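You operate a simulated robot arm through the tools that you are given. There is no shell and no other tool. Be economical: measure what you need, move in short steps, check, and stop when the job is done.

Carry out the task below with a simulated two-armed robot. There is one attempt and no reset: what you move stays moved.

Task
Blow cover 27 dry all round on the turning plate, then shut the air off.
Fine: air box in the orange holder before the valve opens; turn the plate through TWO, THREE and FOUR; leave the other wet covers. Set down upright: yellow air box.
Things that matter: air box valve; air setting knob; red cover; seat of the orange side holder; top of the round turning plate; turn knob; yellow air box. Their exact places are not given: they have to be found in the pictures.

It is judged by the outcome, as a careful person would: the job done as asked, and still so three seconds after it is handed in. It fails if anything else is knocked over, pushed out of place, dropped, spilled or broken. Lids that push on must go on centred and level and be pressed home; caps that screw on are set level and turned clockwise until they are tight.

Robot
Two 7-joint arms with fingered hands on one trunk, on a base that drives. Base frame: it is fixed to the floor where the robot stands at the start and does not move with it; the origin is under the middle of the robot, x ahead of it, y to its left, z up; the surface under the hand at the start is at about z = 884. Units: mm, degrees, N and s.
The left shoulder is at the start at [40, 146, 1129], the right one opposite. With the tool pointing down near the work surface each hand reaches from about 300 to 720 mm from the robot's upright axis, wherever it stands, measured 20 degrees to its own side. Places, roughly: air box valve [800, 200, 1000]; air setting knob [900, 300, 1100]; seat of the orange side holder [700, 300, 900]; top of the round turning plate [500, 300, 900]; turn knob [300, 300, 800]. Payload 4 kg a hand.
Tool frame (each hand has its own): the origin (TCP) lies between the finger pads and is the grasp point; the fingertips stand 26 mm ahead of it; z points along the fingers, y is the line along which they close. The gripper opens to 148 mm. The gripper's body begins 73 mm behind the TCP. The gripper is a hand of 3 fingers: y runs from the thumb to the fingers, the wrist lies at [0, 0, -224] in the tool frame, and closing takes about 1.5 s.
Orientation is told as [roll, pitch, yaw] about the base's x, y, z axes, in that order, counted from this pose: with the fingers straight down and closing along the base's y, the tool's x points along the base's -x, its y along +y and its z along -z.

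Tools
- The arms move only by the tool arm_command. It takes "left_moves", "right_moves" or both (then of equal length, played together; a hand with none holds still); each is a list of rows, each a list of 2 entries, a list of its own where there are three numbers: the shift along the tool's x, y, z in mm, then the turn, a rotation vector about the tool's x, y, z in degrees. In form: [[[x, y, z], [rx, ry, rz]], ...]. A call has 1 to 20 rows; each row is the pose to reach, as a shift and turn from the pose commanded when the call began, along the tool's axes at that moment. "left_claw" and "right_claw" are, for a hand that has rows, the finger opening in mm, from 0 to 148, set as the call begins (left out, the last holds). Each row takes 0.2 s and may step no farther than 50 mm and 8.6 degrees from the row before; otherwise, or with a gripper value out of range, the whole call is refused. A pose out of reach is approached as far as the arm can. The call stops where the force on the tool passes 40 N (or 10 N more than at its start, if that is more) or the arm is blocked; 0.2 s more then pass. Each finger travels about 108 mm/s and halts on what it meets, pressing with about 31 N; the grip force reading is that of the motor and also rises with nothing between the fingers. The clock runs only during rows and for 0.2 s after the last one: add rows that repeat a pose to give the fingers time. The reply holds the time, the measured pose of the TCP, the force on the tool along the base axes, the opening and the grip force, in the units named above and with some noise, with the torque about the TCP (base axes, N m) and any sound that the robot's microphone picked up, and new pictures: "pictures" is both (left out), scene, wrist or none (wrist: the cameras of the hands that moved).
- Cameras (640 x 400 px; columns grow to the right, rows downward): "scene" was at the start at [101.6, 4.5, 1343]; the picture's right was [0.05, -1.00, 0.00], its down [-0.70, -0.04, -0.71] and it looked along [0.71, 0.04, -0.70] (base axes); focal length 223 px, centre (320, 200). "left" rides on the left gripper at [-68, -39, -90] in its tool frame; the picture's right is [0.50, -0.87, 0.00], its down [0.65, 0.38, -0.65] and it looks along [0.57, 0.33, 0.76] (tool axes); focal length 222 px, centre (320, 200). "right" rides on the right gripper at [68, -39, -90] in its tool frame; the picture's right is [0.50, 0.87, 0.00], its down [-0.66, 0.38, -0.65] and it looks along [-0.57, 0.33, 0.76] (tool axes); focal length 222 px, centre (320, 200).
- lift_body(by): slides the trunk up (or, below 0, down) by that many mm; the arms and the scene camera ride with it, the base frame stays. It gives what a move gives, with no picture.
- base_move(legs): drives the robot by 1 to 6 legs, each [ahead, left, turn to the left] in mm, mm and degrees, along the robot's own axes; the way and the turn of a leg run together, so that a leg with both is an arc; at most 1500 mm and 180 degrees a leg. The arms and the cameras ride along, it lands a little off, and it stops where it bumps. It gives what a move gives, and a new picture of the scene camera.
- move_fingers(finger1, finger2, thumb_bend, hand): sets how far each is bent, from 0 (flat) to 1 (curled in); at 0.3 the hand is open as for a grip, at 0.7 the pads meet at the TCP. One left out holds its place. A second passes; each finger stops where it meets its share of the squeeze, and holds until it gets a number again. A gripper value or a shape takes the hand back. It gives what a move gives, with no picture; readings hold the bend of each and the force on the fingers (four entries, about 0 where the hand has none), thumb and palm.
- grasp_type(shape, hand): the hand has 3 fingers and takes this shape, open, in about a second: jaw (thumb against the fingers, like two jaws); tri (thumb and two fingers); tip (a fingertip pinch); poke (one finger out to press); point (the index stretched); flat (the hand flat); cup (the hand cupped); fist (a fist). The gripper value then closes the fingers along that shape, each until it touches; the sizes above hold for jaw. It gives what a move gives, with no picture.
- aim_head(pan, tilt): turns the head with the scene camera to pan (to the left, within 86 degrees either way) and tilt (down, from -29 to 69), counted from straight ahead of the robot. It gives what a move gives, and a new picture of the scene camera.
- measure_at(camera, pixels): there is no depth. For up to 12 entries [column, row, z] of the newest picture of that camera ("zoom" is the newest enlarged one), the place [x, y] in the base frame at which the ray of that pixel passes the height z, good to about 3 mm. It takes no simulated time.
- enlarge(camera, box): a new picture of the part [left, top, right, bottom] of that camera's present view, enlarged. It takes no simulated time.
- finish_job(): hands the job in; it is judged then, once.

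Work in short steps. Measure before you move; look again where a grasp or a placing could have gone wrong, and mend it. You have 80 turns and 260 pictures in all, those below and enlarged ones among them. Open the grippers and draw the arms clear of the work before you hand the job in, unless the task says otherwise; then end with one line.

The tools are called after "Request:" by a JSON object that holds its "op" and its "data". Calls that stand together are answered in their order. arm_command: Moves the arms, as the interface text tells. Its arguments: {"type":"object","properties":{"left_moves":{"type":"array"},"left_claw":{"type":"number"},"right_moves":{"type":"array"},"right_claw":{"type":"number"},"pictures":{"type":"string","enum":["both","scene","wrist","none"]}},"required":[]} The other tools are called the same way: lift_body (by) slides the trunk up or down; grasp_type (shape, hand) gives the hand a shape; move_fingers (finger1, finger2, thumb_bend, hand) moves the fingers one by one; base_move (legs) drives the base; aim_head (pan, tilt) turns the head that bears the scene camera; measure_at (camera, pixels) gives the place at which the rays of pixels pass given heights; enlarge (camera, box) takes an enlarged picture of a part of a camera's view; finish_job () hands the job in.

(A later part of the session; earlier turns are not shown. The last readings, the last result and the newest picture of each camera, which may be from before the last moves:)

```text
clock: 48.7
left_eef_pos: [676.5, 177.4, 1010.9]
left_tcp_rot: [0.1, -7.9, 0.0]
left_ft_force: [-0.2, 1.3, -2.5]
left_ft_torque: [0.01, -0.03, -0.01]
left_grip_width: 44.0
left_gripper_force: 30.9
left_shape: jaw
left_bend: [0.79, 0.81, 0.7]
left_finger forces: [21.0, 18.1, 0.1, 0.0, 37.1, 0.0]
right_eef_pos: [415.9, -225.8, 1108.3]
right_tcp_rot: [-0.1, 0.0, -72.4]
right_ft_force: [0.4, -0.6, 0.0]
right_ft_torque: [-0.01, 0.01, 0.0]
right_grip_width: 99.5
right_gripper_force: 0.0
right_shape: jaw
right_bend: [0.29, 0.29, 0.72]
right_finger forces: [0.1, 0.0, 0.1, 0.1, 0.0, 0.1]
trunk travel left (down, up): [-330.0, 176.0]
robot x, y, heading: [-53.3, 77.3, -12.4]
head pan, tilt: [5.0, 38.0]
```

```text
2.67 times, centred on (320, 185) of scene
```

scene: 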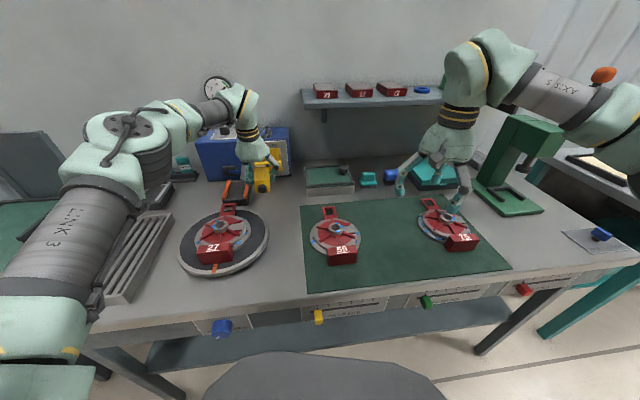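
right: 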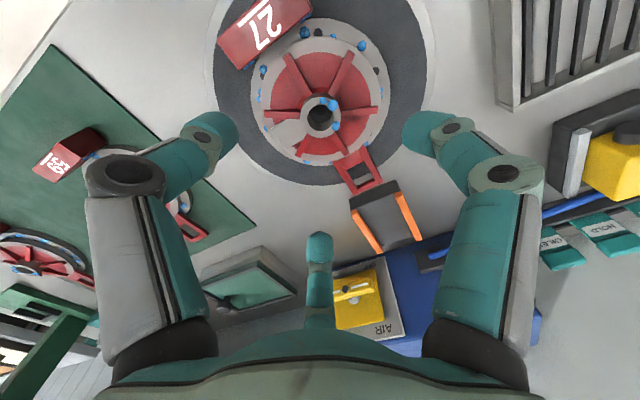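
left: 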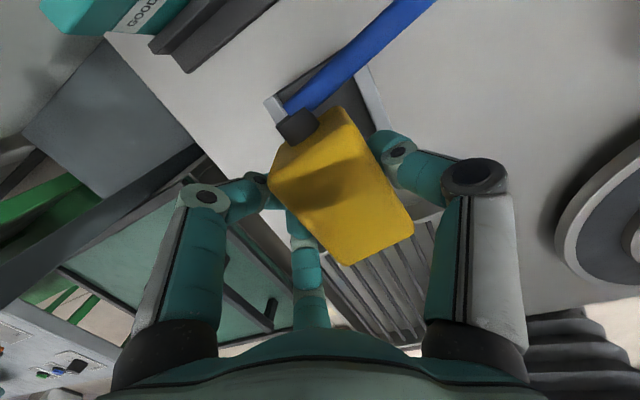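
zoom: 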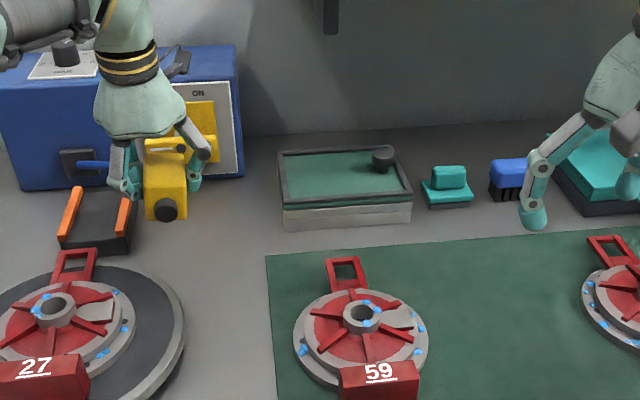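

The knob at (222,328) is clear to the left of the bellows. I move the box to y≈285 (correcting yaw by -2.5°), then drive 85 mm ahead.

Request:
{"op": "arm_command", "data": {"left_moves": [[[0, 36, 0], [0.1, 0, 0.8]], [[0, 72, 0], [0.2, 0, 1.6]], [[0, 108, 0], [0.35, 0, 2.5]], [[0, 108, 0], [0.35, 0, 2.5]]], "pictures": "none"}}

Request:
{"op": "base_move", "data": {"legs": [[83, 18, 0]]}}

Request:
{"op": "enlarge", "data": {"camera": "scene", "box": [160, 110, 320, 210]}}

Request:
{"op": "enlarge", "data": {"camera": "left", "box": [0, 0, 640, 400]}}

```text
clock: 49.7
left_eef_pos: [676.5, 286.2, 1010.5]
left_tcp_rot: [0.1, -8.0, -2.6]
left_ft_force: [0.1, -1.0, -2.3]
left_ft_torque: [0.04, -0.04, 0.01]
left_grip_width: 43.8
left_gripper_force: 31.1
left_shape: jaw
left_bend: [0.79, 0.81, 0.7]
left_finger forces: [21.4, 18.2, 0.0, 0.0, 37.1, 0.0]
right_eef_pos: [415.5, -225.9, 1109.3]
right_tcp_rot: [0.0, 0.1, -72.5]
right_ft_force: [-0.5, 0.1, 0.4]
right_ft_torque: [-0.03, 0.03, 0.01]
right_grip_width: 100.0
right_gripper_force: 0.0
right_shape: jaw
right_bend: [0.29, 0.29, 0.72]
right_finger forces: [0.0, 0.0, 0.0, 0.0, 0.0, 0.1]
trunk travel left (down, up): [-330.0, 176.0]
robot x, y, heading: [-52.3, 76.9, -12.6]
head pan, tilt: [5.0, 38.0]
```

```text
clock: 50.8
left_eef_pos: [759.9, 283.8, 1011.9]
left_tcp_rot: [0.1, -8.1, -2.7]
left_ft_force: [-0.8, 0.5, -2.5]
left_ft_torque: [0.04, -0.04, 0.0]
left_grip_width: 44.1
left_gripper_force: 31.0
left_shape: jaw
left_bend: [0.79, 0.81, 0.7]
left_finger forces: [21.3, 18.2, 0.0, 0.1, 37.0, 0.0]
right_eef_pos: [499.1, -227.7, 1109.5]
right_tcp_rot: [0.1, 0.1, -72.6]
right_ft_force: [-1.1, -0.2, -0.2]
right_ft_torque: [0.01, -0.02, -0.03]
right_grip_width: 99.7
right_gripper_force: 0.1
right_shape: jaw
right_bend: [0.29, 0.29, 0.72]
right_finger forces: [0.0, 0.0, 0.0, 0.1, 0.0, 0.0]
trunk travel left (down, up): [-330.0, 176.0]
robot x, y, heading: [32.5, 77.4, -12.6]
head pan, tilt: [5.0, 38.0]
```

scene: 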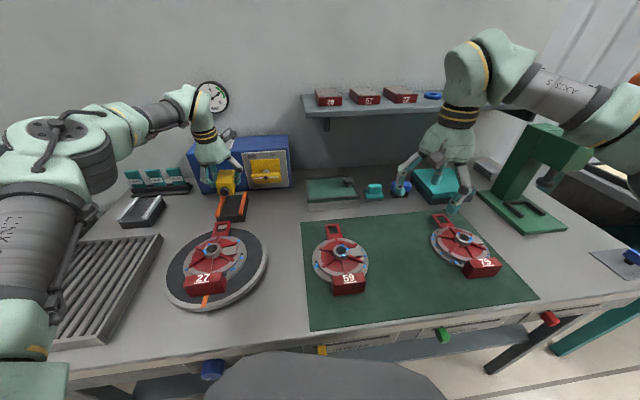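

```text
4.00 times, centred on (240, 160) of scene
```

zoom: 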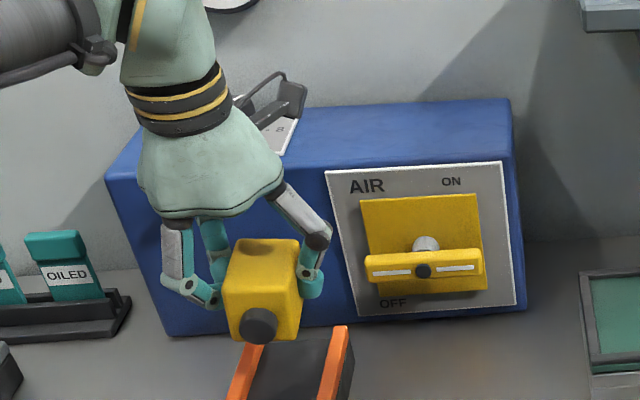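

```text
1.00 times, centred on (320, 200) of left (not enlarged: the box is as wide or as high as the picture)
```

zoom: 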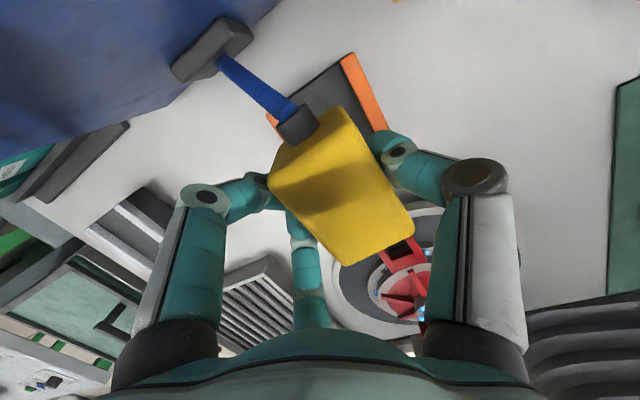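

I check rail positions from this view relative to the box before lowering.

Request:
{"op": "measure_at", "data": {"camera": "zoom", "pixels": [[342, 58, 912], [353, 52, 912], [386, 128, 912], [268, 118, 912], [277, 112, 912], [413, 230, 1014], [347, 265, 1014], [378, 165, 1014], [300, 212, 1014], [175, 75, 930], [140, 118, 884]]}}

```text
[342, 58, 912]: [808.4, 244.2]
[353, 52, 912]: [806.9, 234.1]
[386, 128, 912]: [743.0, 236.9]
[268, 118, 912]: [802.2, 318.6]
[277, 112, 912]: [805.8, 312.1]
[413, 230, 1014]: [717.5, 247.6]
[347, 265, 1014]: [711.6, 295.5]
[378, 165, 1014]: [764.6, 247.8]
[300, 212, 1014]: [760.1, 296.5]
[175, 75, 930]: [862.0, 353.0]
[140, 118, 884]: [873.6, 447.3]
```

Box needs +4 mm in y. I shift and descend toward the seat, stopping ~8 mm above.

Request:
{"op": "arm_command", "data": {"left_moves": [[[0, 4, 0], [0, 0, 0]], [[2.8, 4, 20], [0, 0, 0]], [[5.3, 4, 38], [0, 0, 0]], [[7.5, 4, 53.5], [0, 0, 0]], [[7.5, 4, 53.5], [0, 0, 0]]], "pictures": "wrist"}}

Request:
{"op": "enlarge", "data": {"camera": "scene", "box": [190, 140, 290, 230]}}

```text
clock: 52.0
left_eef_pos: [761.9, 286.0, 955.3]
left_tcp_rot: [0.1, -7.9, -2.7]
left_ft_force: [-1.1, -0.4, -1.5]
left_ft_torque: [0.04, -0.03, 0.0]
left_grip_width: 43.9
left_gripper_force: 31.1
left_shape: jaw
left_bend: [0.79, 0.81, 0.7]
left_finger forces: [21.3, 18.3, 0.0, 0.0, 37.0, 0.0]
right_eef_pos: [499.9, -227.6, 1109.8]
right_tcp_rot: [0.0, 0.1, -72.5]
right_ft_force: [-0.5, 0.2, 0.5]
right_ft_torque: [-0.04, 0.0, -0.04]
right_grip_width: 99.8
right_gripper_force: 0.2
right_shape: jaw
right_bend: [0.29, 0.29, 0.72]
right_finger forces: [0.0, 0.0, 0.0, 0.0, 0.1, 0.0]
trunk travel left (down, up): [-330.0, 176.0]
robot x, y, heading: [29.2, 75.6, -12.8]
head pan, tilt: [5.0, 38.0]
```

left: 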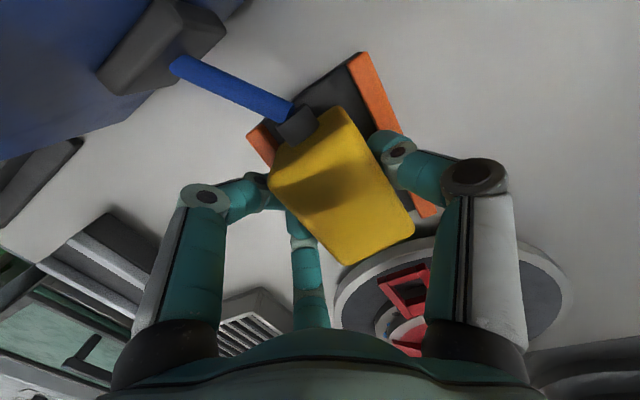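

```text
4.44 times, centred on (240, 185) of scene
```

zoom: 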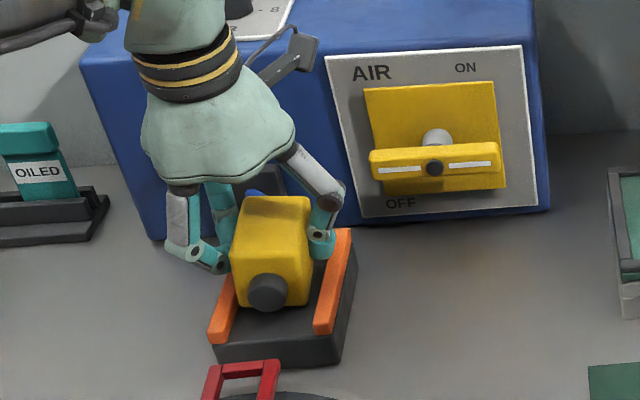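

Request:
{"op": "measure_at", "data": {"camera": "left", "pixels": [[347, 62, 912], [368, 53, 912], [436, 212, 912], [247, 135, 912], [268, 120, 912], [413, 230, 959], [378, 165, 959], [347, 265, 959], [300, 212, 959], [345, 108, 959], [272, 180, 959]]}}

```text
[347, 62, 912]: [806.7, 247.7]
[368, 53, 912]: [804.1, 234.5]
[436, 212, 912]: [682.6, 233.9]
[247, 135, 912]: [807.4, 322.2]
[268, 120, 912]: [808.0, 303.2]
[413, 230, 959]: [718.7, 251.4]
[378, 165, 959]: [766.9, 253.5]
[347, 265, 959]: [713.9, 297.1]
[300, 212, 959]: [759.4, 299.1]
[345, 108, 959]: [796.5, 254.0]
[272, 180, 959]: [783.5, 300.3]
```

Box is centred between the rails. I lower slowly onto the seat.

Request:
{"op": "arm_command", "data": {"left_moves": [[[0.3, 0, 2], [0, 0, 0]], [[0.6, 0, 4], [0, 0, 0]], [[0.8, 0, 6], [0, 0, 0]], [[0.8, 0, 6], [0, 0, 0]]], "pictures": "none"}}

```text
clock: 53.0
left_eef_pos: [761.8, 287.7, 952.3]
left_tcp_rot: [0.0, -8.3, -2.7]
left_ft_force: [1.2, 0.2, 2.8]
left_ft_torque: [-0.17, 0.01, 0.02]
left_grip_width: 44.0
left_gripper_force: 31.7
left_shape: jaw
left_bend: [0.79, 0.81, 0.7]
left_finger forces: [21.1, 19.3, 0.0, 0.0, 37.1, 0.0]
right_eef_pos: [498.7, -228.1, 1109.6]
right_tcp_rot: [-0.1, 0.1, -72.7]
right_ft_force: [0.7, -0.2, 0.0]
right_ft_torque: [0.02, 0.0, 0.05]
right_grip_width: 99.8
right_gripper_force: 0.1
right_shape: jaw
right_bend: [0.29, 0.29, 0.72]
right_finger forces: [0.0, 0.1, 0.1, 0.0, 0.0, 0.1]
trunk travel left (down, up): [-330.0, 176.0]
robot x, y, heading: [35.1, 73.1, -12.4]
head pan, tilt: [5.0, 38.0]
```

Request:
{"op": "arm_command", "data": {"left_moves": [[[0.3, 0, 2], [0, 0, 0]], [[0.3, 0, 2], [0, 0, 0]]], "pictures": "wrist"}}

Request:
{"op": "enlarge", "data": {"camera": "scene", "box": [205, 165, 265, 215]}}

```text
clock: 53.6
left_eef_pos: [761.6, 287.1, 950.8]
left_tcp_rot: [0.1, -8.3, -2.7]
left_ft_force: [3.0, 0.8, 12.4]
left_ft_torque: [-0.4, -0.05, 0.03]
left_grip_width: 44.0
left_gripper_force: 31.0
left_shape: jaw
left_bend: [0.79, 0.81, 0.7]
left_finger forces: [22.2, 19.5, 0.0, 0.0, 36.8, 0.1]
right_eef_pos: [497.7, -227.8, 1109.7]
right_tcp_rot: [0.1, 0.0, -72.6]
right_ft_force: [0.5, -1.0, 0.1]
right_ft_torque: [0.0, -0.01, -0.05]
right_grip_width: 99.7
right_gripper_force: 0.1
right_shape: jaw
right_bend: [0.29, 0.29, 0.72]
right_finger forces: [0.1, 0.1, 0.1, 0.0, 0.0, 0.0]
trunk travel left (down, up): [-330.0, 176.0]
robot x, y, heading: [29.3, 75.4, -12.6]
head pan, tilt: [5.0, 38.0]
```

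left: 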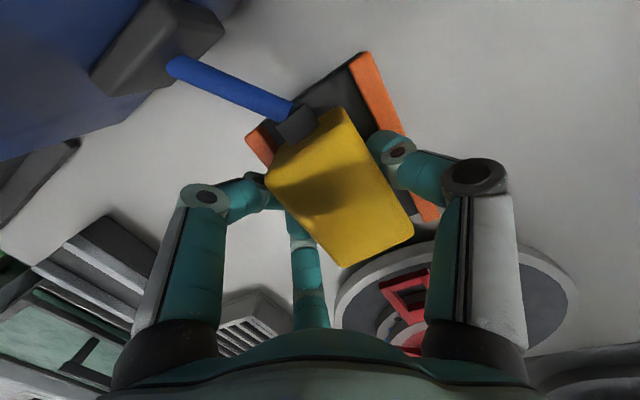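

```text
8.00 times, centred on (235, 190) of scene
```

zoom: 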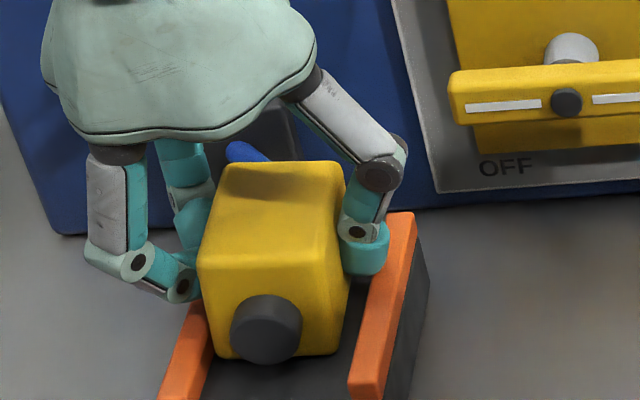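

Seated with the same height as at pickup. I open slightly, then lift while opening further.

Request:
{"op": "arm_command", "data": {"left_moves": [[[0, 0, 0], [0, 0, 0]], [[0, 0, 0], [0, 0, 0]], [[-0.7, 0, -5], [0, 0, 0]], [[-0.7, 0, -5], [0, 0, 0]]], "left_claw": 62, "pictures": "wrist"}}

Request:
{"op": "enlarge", "data": {"camera": "scene", "box": [205, 165, 265, 215]}}

```text
clock: 54.6
left_eef_pos: [761.1, 287.9, 953.3]
left_tcp_rot: [0.1, -8.0, -2.7]
left_ft_force: [0.4, -0.4, 1.0]
left_ft_torque: [0.05, 0.03, -0.01]
left_grip_width: 62.1
left_gripper_force: 0.1
left_shape: jaw
left_bend: [0.77, 0.78, 0.7]
left_finger forces: [0.0, 1.8, 0.1, 0.0, 0.8, 0.0]
right_eef_pos: [499.6, -228.1, 1109.7]
right_tcp_rot: [0.0, 0.1, -72.6]
right_ft_force: [-0.1, 0.2, 0.6]
right_ft_torque: [-0.01, 0.03, -0.01]
right_grip_width: 99.6
right_gripper_force: 0.0
right_shape: jaw
right_bend: [0.29, 0.29, 0.72]
right_finger forces: [0.0, 0.1, 0.0, 0.0, 0.0, 0.1]
trunk travel left (down, up): [-330.0, 176.0]
robot x, y, heading: [35.1, 75.5, -12.2]
head pan, tilt: [5.0, 38.0]
```

left: 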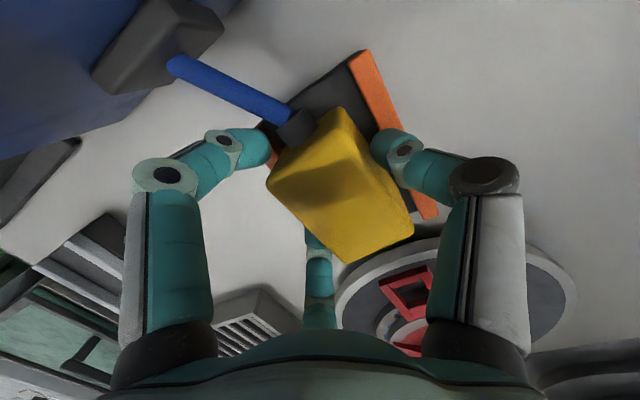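

```text
8.00 times, centred on (235, 190) of scene
```

zoom: 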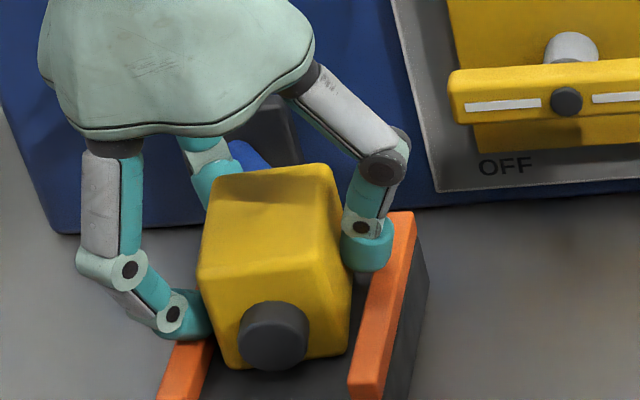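

Request:
{"op": "arm_command", "data": {"left_moves": [[[-0.7, 1, -5], [0, 0, 0]], [[-1.4, 2, -10], [0, 0, 0]], [[-4, 2, -30], [0, 0, 0]], [[-9, 2, -65], [0, 0, 0]], [[-14, 2, -100], [0, 0, 0]], [[-14, 2, -100], [0, 0, 0]]], "left_claw": 85, "pictures": "wrist"}}

Request:
{"op": "enlarge", "data": {"camera": "scene", "box": [195, 150, 275, 230]}}

```text
clock: 56.0
left_eef_pos: [760.8, 289.0, 1052.5]
left_tcp_rot: [0.0, -8.1, -2.7]
left_ft_force: [0.8, -0.1, -0.3]
left_ft_torque: [-0.01, 0.03, -0.02]
left_grip_width: 84.4
left_gripper_force: 0.0
left_shape: jaw
left_bend: [0.33, 0.33, 0.7]
left_finger forces: [0.0, 0.0, 0.0, 0.0, 0.0, 0.0]
right_eef_pos: [498.5, -227.1, 1110.6]
right_tcp_rot: [0.0, 0.1, -72.7]
right_ft_force: [0.3, 0.3, 0.3]
right_ft_torque: [0.01, 0.03, -0.03]
right_grip_width: 99.8
right_gripper_force: 0.1
right_shape: jaw
right_bend: [0.29, 0.29, 0.72]
right_finger forces: [0.0, 0.0, 0.1, 0.0, 0.1, 0.1]
trunk travel left (down, up): [-330.0, 176.0]
robot x, y, heading: [39.7, 74.2, -12.4]
head pan, tilt: [5.0, 38.0]
```

left: 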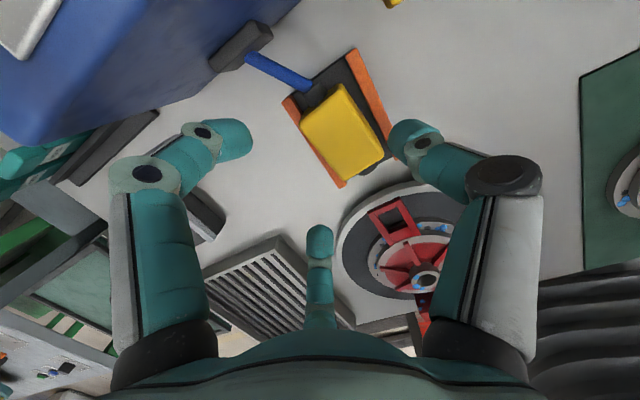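

```text
5.00 times, centred on (235, 190) of scene
```

zoom: 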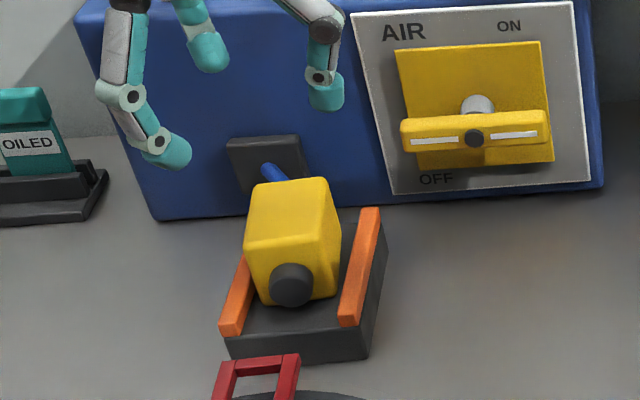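

The box sits upright in the holder; I check its alignment from above and examine the valve closely.

Request:
{"op": "enlarge", "data": {"camera": "left", "box": [260, 30, 420, 200]}}

Request:
{"op": "enlarge", "data": {"camera": "scene", "box": [235, 140, 300, 195]}}

```text
2.35 times, centred on (340, 115) of left
```

zoom: 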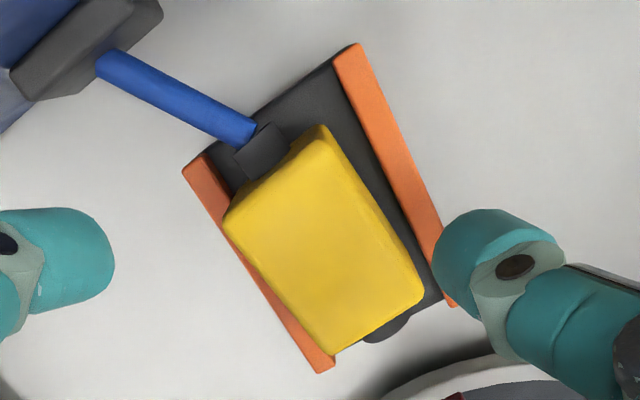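

```text
7.27 times, centred on (268, 168) of scene
```

zoom: 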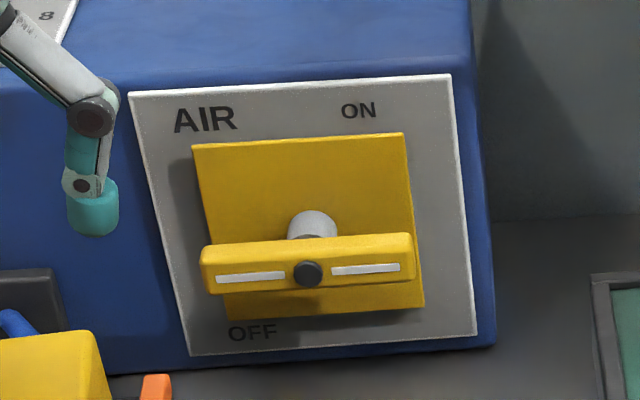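

The box is snug against the left rail and upright, nozzle toward the plate. I triangulate the valve handle's position (knob centre at zoom (308,272), bar ends).

Request:
{"op": "measure_at", "data": {"camera": "zoom", "pixels": [[308, 272, 940], [308, 272, 950], [308, 272, 960], [308, 272, 970], [308, 272, 980], [203, 272, 960], [414, 262, 960], [190, 355, 884], [476, 335, 884], [312, 222, 960]]}}

Request:
{"op": "enlarge", "data": {"camera": "right", "box": [0, 0, 640, 400]}}

```text
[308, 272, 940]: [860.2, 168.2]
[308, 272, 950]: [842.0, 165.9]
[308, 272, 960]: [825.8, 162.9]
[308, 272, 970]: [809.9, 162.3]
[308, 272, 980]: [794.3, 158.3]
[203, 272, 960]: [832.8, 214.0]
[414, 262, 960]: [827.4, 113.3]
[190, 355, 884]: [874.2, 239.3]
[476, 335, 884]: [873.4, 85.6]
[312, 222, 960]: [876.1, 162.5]
```

```text
1.00 times, centred on (320, 200) of right (not enlarged: the box is as wide or as high as the picture)
```

zoom: 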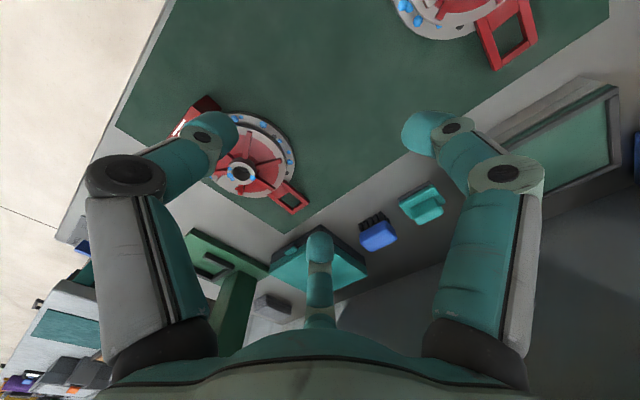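

I pull the left hand back, pitch it forward (~-55°) with fingers closed, aimed at the valve, to see the valve and gauge closely.

Request:
{"op": "arm_command", "data": {"left_moves": [[[15, -10, -25], [0, -5, 0]], [[35, -25, -40], [0, -12, 0]], [[55, -50, -40], [0, -20, 0]], [[75, -75, -35], [0, -28, 0]], [[95, -100, -30], [0, -36, 0]], [[103, -129, -22], [0, -43, 0]], [[103, -129, -22], [0, -48, 0]], [[103, -129, -22], [0, -48, 0]]], "left_claw": 0}}

Request:
{"op": "enlarge", "data": {"camera": "scene", "box": [190, 70, 270, 150]}}

```text
clock: 57.8
left_eef_pos: [649.3, 166.0, 1062.7]
left_tcp_rot: [0.1, -56.2, -2.8]
left_ft_force: [-0.4, 0.2, -0.3]
left_ft_torque: [-0.01, 0.02, 0.01]
left_grip_width: 0.1
left_gripper_force: 30.9
left_shape: jaw
left_bend: [0.7, 0.7, 0.7]
left_finger forces: [0.0, 0.0, 0.0, 0.1, 0.0, 0.0]
right_eef_pos: [499.8, -228.1, 1110.0]
right_tcp_rot: [0.0, 0.1, -72.6]
right_ft_force: [-0.1, -1.4, -0.6]
right_ft_torque: [-0.02, -0.01, -0.04]
right_grip_width: 99.7
right_gripper_force: 0.1
right_shape: jaw
right_bend: [0.29, 0.29, 0.72]
right_finger forces: [0.0, 0.1, 0.0, 0.0, 0.0, 0.0]
trunk travel left (down, up): [-330.0, 176.0]
robot x, y, heading: [32.9, 75.9, -12.6]
head pan, tilt: [5.0, 38.0]
```

scene: 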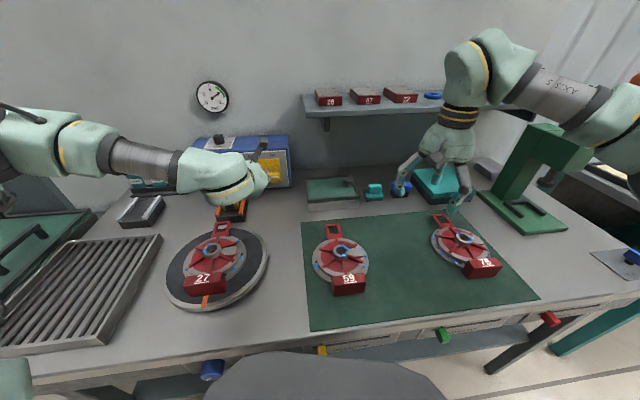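
left: 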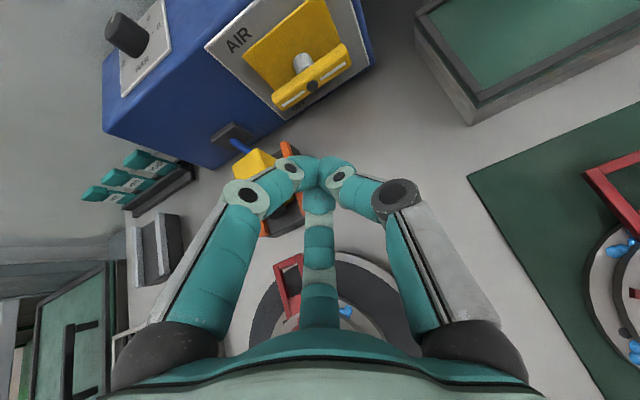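

```text
5.00 times, centred on (230, 110) of scene
```

zoom: 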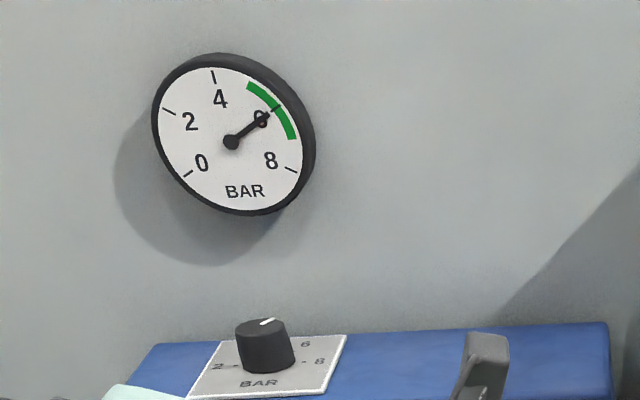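

The gauge reads 6 bar in the green, so the setting stays. I zoom into the valve from the left camera and intersect rays.

Request:
{"op": "enlarge", "data": {"camera": "left", "box": [200, 0, 400, 140]}}

Request:
{"op": "measure_at", "data": {"camera": "left", "pixels": [[312, 86, 950], [312, 86, 960], [312, 86, 970], [312, 86, 980], [312, 86, 940], [275, 103, 960], [350, 68, 960], [301, 62, 960]]}}

```text
2.86 times, centred on (300, 70) of left
```

zoom: 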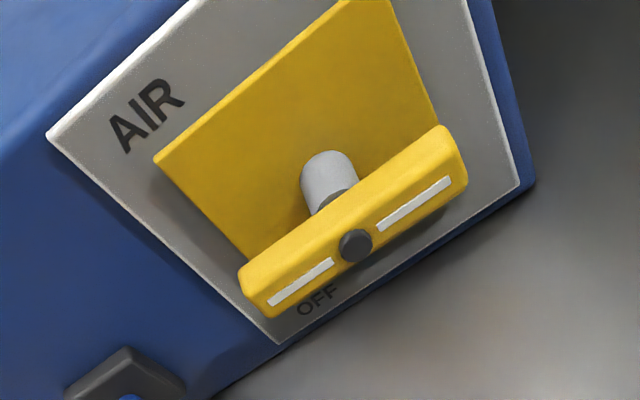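

```text
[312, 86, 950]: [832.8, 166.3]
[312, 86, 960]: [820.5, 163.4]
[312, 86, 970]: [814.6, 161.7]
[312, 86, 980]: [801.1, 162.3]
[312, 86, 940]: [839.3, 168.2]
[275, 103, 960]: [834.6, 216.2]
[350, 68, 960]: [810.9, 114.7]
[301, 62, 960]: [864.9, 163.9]
```

Valve axis ≈[820,163,966], a rotary bar ±50 mm, now horizontal (OFF). I'll push its left end down with the closed fingertips; first I go to just above it at TCP [814,203,1020].

Request:
{"op": "arm_command", "data": {"left_moves": [[[-10, 12, 35], [0, 0, 0]], [[-22, 24, 70], [0, 0, 0]], [[-34, 36, 105], [0, 0, 0]], [[-45, 45, 135], [0, 0, 0]], [[-55, 45, 159], [0, 0, 0]], [[-55, 45, 159], [0, 0, 0]]]}}

Request:
{"op": "enlarge", "data": {"camera": "left", "box": [200, 60, 440, 220]}}

Request:
{"op": "enlarge", "data": {"camera": "scene", "box": [190, 120, 310, 210]}}

```text
clock: 59.2
left_eef_pos: [813.0, 203.6, 1020.4]
left_tcp_rot: [0.3, -56.2, -2.7]
left_ft_force: [0.0, 0.2, -0.4]
left_ft_torque: [0.02, 0.02, 0.01]
left_grip_width: 0.0
left_gripper_force: 31.3
left_shape: jaw
left_bend: [0.7, 0.7, 0.7]
left_finger forces: [0.0, 0.0, 0.0, 0.0, 0.1, 0.0]
right_eef_pos: [498.7, -228.5, 1110.0]
right_tcp_rot: [0.0, 0.2, -72.5]
right_ft_force: [0.0, 0.8, -0.5]
right_ft_torque: [0.0, -0.03, 0.01]
right_grip_width: 99.7
right_gripper_force: 0.1
right_shape: jaw
right_bend: [0.29, 0.29, 0.72]
right_finger forces: [0.0, 0.0, 0.1, 0.0, 0.0, 0.0]
trunk travel left (down, up): [-330.0, 176.0]
robot x, y, heading: [34.0, 78.4, -12.5]
head pan, tilt: [5.0, 38.0]
```

scene: 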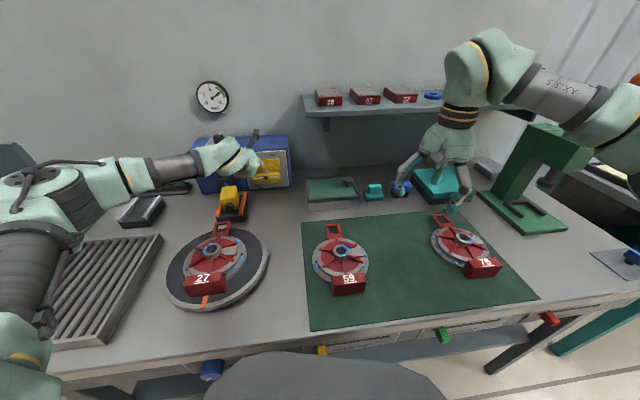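
left: 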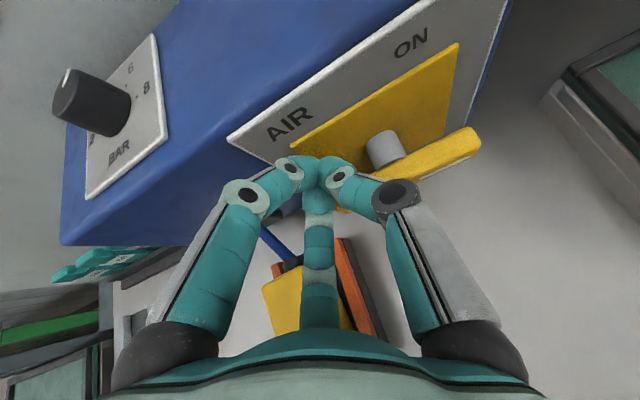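

```text
2.50 times, centred on (320, 140) of left
```

zoom: 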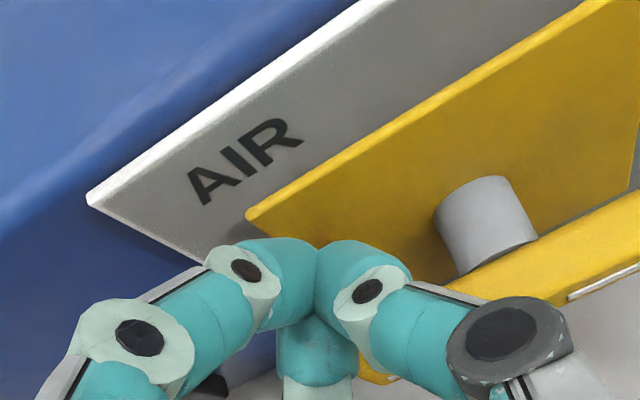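

```text
4.44 times, centred on (250, 165) of scene
```

zoom: 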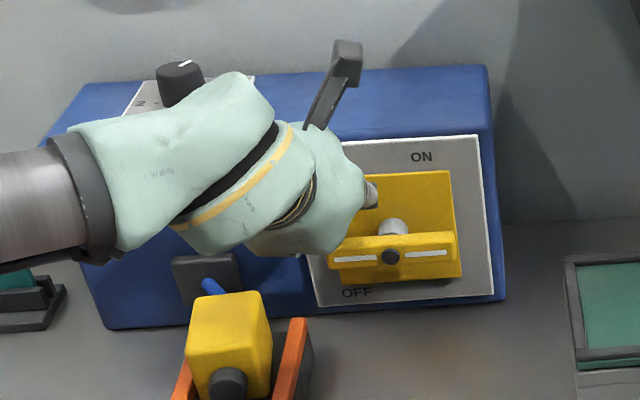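

I press down onto the left end in two small steps and read force/sound.

Request:
{"op": "arm_command", "data": {"left_moves": [[[10, -2.6, 7], [0, 0, 0]], [[19.3, -2.6, 14.3], [0, 0, 0]], [[26, 0, 18], [0, 0, 0]], [[32, 3, 22.4], [0, 0, 0]]], "pictures": "wrist"}}

Request:
{"op": "enlarge", "data": {"camera": "scene", "box": [190, 120, 310, 210]}}

```text
clock: 60.2
left_eef_pos: [815.6, 207.4, 979.4]
left_tcp_rot: [0.2, -56.0, -2.8]
left_ft_force: [0.4, -1.1, 1.0]
left_ft_torque: [0.02, -0.02, -0.02]
left_grip_width: 0.0
left_gripper_force: 31.2
left_shape: jaw
left_bend: [0.7, 0.7, 0.7]
left_finger forces: [0.0, 0.0, 0.0, 0.0, 0.0, 0.0]
right_eef_pos: [498.8, -228.2, 1109.1]
right_tcp_rot: [-0.1, 0.1, -72.6]
right_ft_force: [0.6, -1.0, -0.4]
right_ft_torque: [0.01, -0.03, -0.05]
right_grip_width: 99.4
right_gripper_force: 0.0
right_shape: jaw
right_bend: [0.29, 0.29, 0.72]
right_finger forces: [0.0, 0.0, 0.0, 0.1, 0.0, 0.0]
trunk travel left (down, up): [-330.0, 176.0]
robot x, y, heading: [33.2, 74.4, -12.5]
head pan, tilt: [5.0, 38.0]
```

left: 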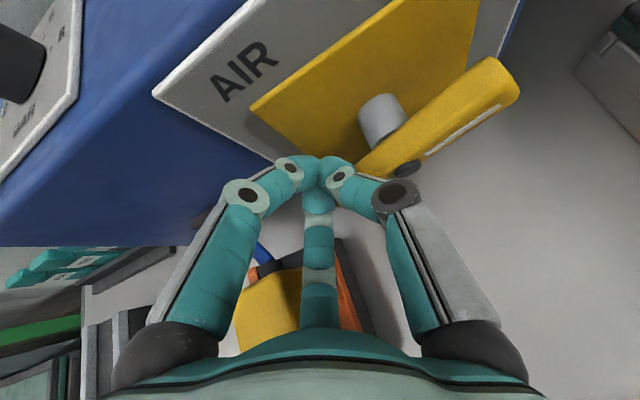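

```text
4.44 times, centred on (250, 165) of scene
```

zoom: 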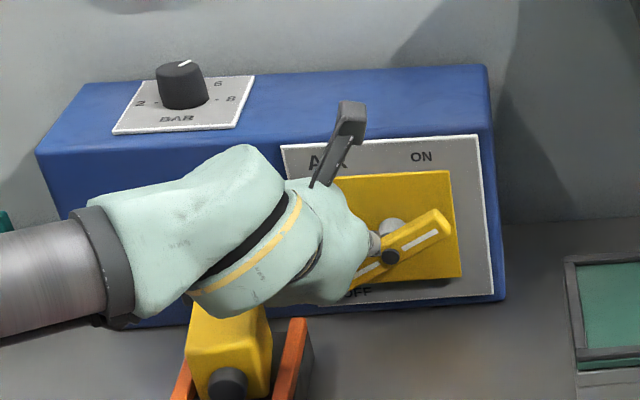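

The bar turns freely counter-clockwise (right end up). I follow the arc through to vertical.

Request:
{"op": "arm_command", "data": {"left_moves": [[[7, 0, 4.5], [0, 0, 0]], [[14.6, -1.4, 8.7], [0, 0, 0]], [[22, -5, 14], [0, 0, 0]], [[28.5, -10, 18.5], [0, 0, 0]], [[33, -16, 22], [0, 0, 0]], [[36.5, -21.4, 24.6], [0, 0, 0]], [[36.5, -21.4, 24.6], [0, 0, 0]]], "pictures": "wrist"}}

Request:
{"op": "enlarge", "data": {"camera": "scene", "box": [190, 120, 310, 210]}}

```text
clock: 61.8
left_eef_pos: [811.1, 191.4, 936.6]
left_tcp_rot: [0.0, -56.3, -2.2]
left_ft_force: [-14.3, 23.2, 8.1]
left_ft_torque: [-0.24, -0.08, -0.23]
left_grip_width: 0.0
left_gripper_force: 30.7
left_shape: jaw
left_bend: [0.7, 0.7, 0.7]
left_finger forces: [0.0, 0.0, 0.0, 0.0, 26.3, 0.1]
right_eef_pos: [495.6, -223.4, 1112.7]
right_tcp_rot: [0.1, -0.1, -72.4]
right_ft_force: [0.0, -0.4, 0.0]
right_ft_torque: [-0.03, 0.03, -0.03]
right_grip_width: 99.6
right_gripper_force: 0.0
right_shape: jaw
right_bend: [0.29, 0.29, 0.72]
right_finger forces: [0.0, 0.0, 0.0, 0.0, 0.0, 0.1]
trunk travel left (down, up): [-330.0, 176.0]
robot x, y, heading: [32.9, 73.2, -12.4]
head pan, tilt: [5.0, 38.0]
```

left: 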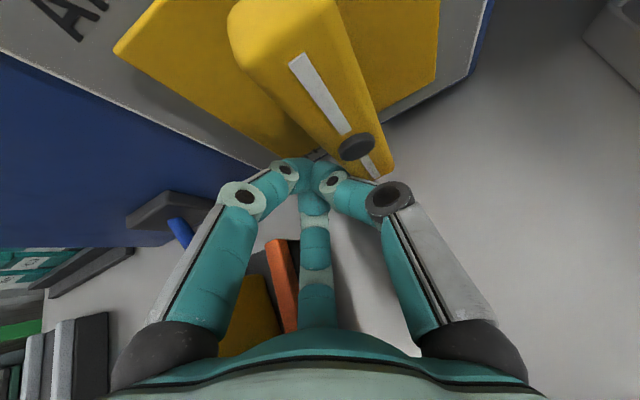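

```text
4.44 times, centred on (250, 165) of scene
```

zoom: 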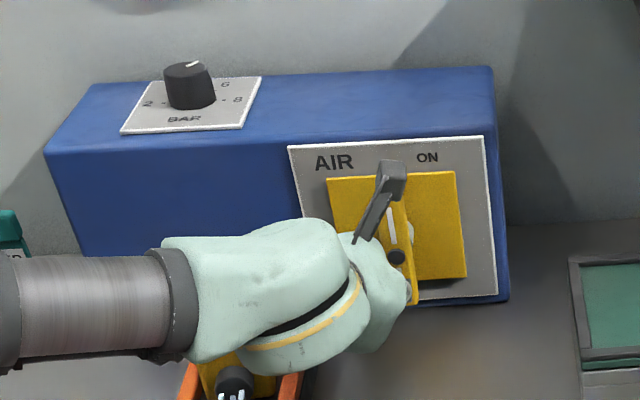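

The bar is vertical against its stop (23 N) and white streaks show at the nozzle: air is on. I retreat the hand along its axis and look.

Request:
{"op": "arm_command", "data": {"left_moves": [[[0, 3, -8], [0, 0, 0]], [[-5, 2, -40], [0, 0, 0]], [[-20, 0, -85], [0, 0, 0]], [[-35, 0, -130], [0, 0, 0]], [[-50, 0, -170], [0, 0, 0]], [[-50, 0, -170], [0, 0, 0]]]}}

Request:
{"op": "enlarge", "data": {"camera": "scene", "box": [160, 130, 310, 310]}}

Request:
{"op": "enlarge", "data": {"camera": "left", "box": [0, 0, 640, 400]}}

```text
clock: 63.2
left_eef_pos: [700.8, 190.0, 1069.3]
left_tcp_rot: [0.2, -56.0, -3.0]
left_ft_force: [-0.2, 0.5, 0.4]
left_ft_torque: [0.01, 0.04, -0.04]
left_grip_width: 0.0
left_gripper_force: 31.4
left_shape: jaw
left_bend: [0.7, 0.7, 0.7]
left_finger forces: [0.0, 0.0, 0.1, 0.0, 0.0, 0.0]
right_eef_pos: [498.7, -228.0, 1108.6]
right_tcp_rot: [0.0, 0.1, -72.7]
right_ft_force: [0.1, 0.6, -0.6]
right_ft_torque: [0.0, 0.01, 0.02]
right_grip_width: 99.8
right_gripper_force: 0.1
right_shape: jaw
right_bend: [0.29, 0.29, 0.72]
right_finger forces: [0.0, 0.0, 0.0, 0.0, 0.0, 0.0]
trunk travel left (down, up): [-330.0, 176.0]
robot x, y, heading: [32.8, 74.1, -12.6]
head pan, tilt: [5.0, 38.0]
```

scene: 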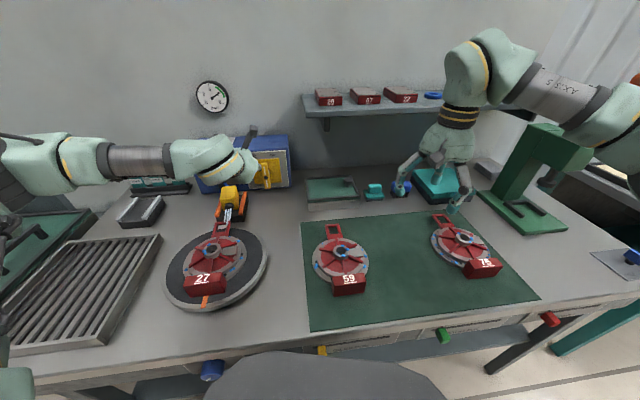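
left: 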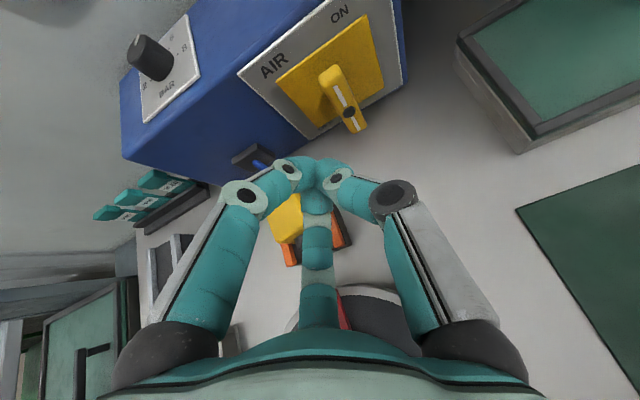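

```text
2.22 times, centred on (235, 220) of scene
```

zoom: 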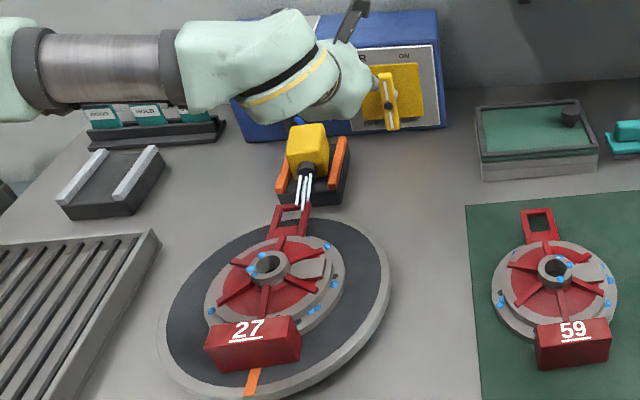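

```text
1.00 times, centred on (320, 200) of left (not enlarged: the box is as wide or as high as the picture)
```

zoom: 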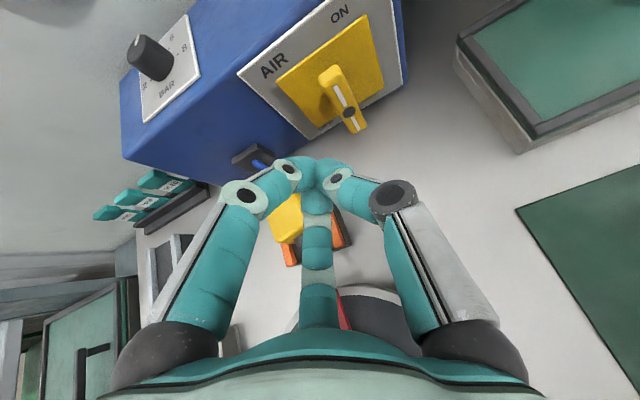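

Air is blowing over the cover (white jets). Now I back the robot off, straighten, and place it so the left hand faces the turn knob; then aim the head at it.

Request:
{"op": "base_move", "data": {"legs": [[-127, -28, 0], [0, 0, 12.6], [-283, 76, 0]]}}

Request:
{"op": "aim_head", "data": {"pan": 15, "tilt": 45}}

Request:
{"op": "enlarge", "data": {"camera": "scene", "box": [240, 120, 420, 260]}}

```text
clock: 66.8
left_eef_pos: [246.1, 409.8, 1070.0]
left_tcp_rot: [0.2, -55.9, 10.2]
left_ft_force: [-0.4, 0.1, -0.2]
left_ft_torque: [0.0, 0.0, 0.01]
left_grip_width: 0.0
left_gripper_force: 30.9
left_shape: jaw
left_bend: [0.7, 0.7, 0.7]
left_finger forces: [0.0, 0.0, 0.0, 0.0, 0.0, 0.0]
right_eef_pos: [142.9, -42.2, 1109.4]
right_tcp_rot: [0.1, 0.2, -59.6]
right_ft_force: [0.0, -0.4, 1.0]
right_ft_torque: [0.02, 0.0, -0.01]
right_grip_width: 99.7
right_gripper_force: 0.1
right_shape: jaw
right_bend: [0.29, 0.29, 0.72]
right_finger forces: [0.0, 0.0, 0.0, 0.0, 0.0, 0.0]
trunk travel left (down, up): [-330.0, 176.0]
robot x, y, heading: [-379.4, 149.8, 0.7]
head pan, tilt: [5.0, 38.0]
```

scene: 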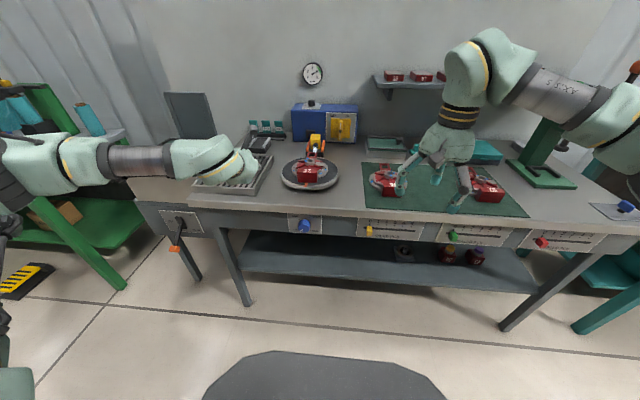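

```text
clock: 67.6
left_eef_pos: [243.8, 409.8, 1070.2]
left_tcp_rot: [0.2, -56.1, 10.1]
left_ft_force: [0.0, 0.3, 0.4]
left_ft_torque: [-0.01, 0.01, 0.02]
left_grip_width: 0.1
left_gripper_force: 31.0
left_shape: jaw
left_bend: [0.7, 0.7, 0.7]
left_finger forces: [0.0, 0.1, 0.1, 0.1, 0.0, 0.0]
right_eef_pos: [142.3, -41.8, 1109.1]
right_tcp_rot: [0.0, 0.1, -59.7]
right_ft_force: [-1.0, 0.8, -0.1]
right_ft_torque: [0.01, -0.01, 0.0]
right_grip_width: 99.8
right_gripper_force: 0.1
right_shape: jaw
right_bend: [0.29, 0.29, 0.72]
right_finger forces: [0.0, 0.0, 0.0, 0.0, 0.0, 0.0]
trunk travel left (down, up): [-330.0, 176.0]
robot x, y, heading: [-382.6, 150.4, 0.5]
head pan, tilt: [15.0, 45.0]
```

scene: 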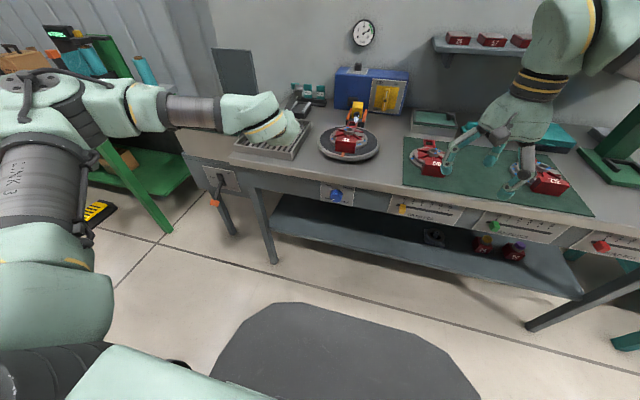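

```text
2.86 times, centred on (330, 190) of scene
```

zoom: 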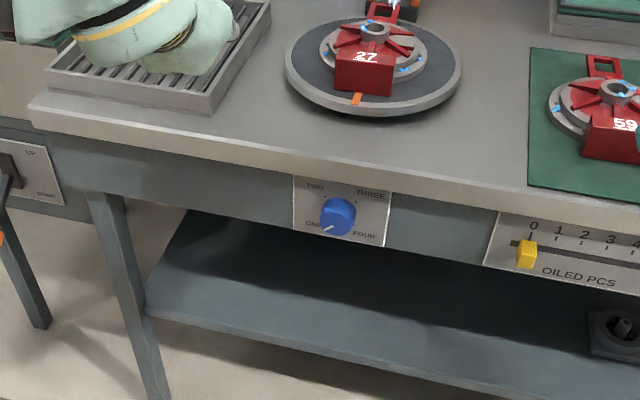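

The knob panel: ONE lower-left, TWO upper-left, THREE upper-right, FOUR lower-right; pointer at ONE. I enlarge it more and measure its position.

Request:
{"op": "enlarge", "data": {"camera": "scene", "box": [315, 175, 360, 210]}}

Request:
{"op": "measure_at", "data": {"camera": "scene", "pixels": [[336.5, 197, 850], [336.5, 197, 840], [336.5, 197, 830], [336.5, 197, 820], [336.5, 197, 800], [322, 186, 860], [354, 190, 860]]}}

```text
11.43 times, centred on (338, 192) of scene
```

zoom: 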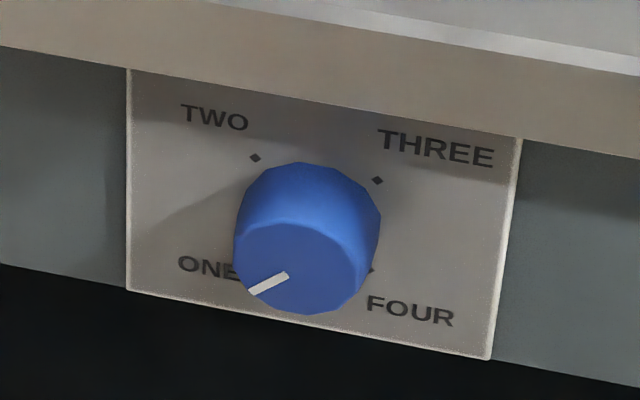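

```text
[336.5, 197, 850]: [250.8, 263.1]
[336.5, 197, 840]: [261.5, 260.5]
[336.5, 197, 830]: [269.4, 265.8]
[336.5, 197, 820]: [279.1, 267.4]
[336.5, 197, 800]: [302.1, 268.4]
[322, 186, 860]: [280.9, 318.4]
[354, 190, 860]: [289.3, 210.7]
```

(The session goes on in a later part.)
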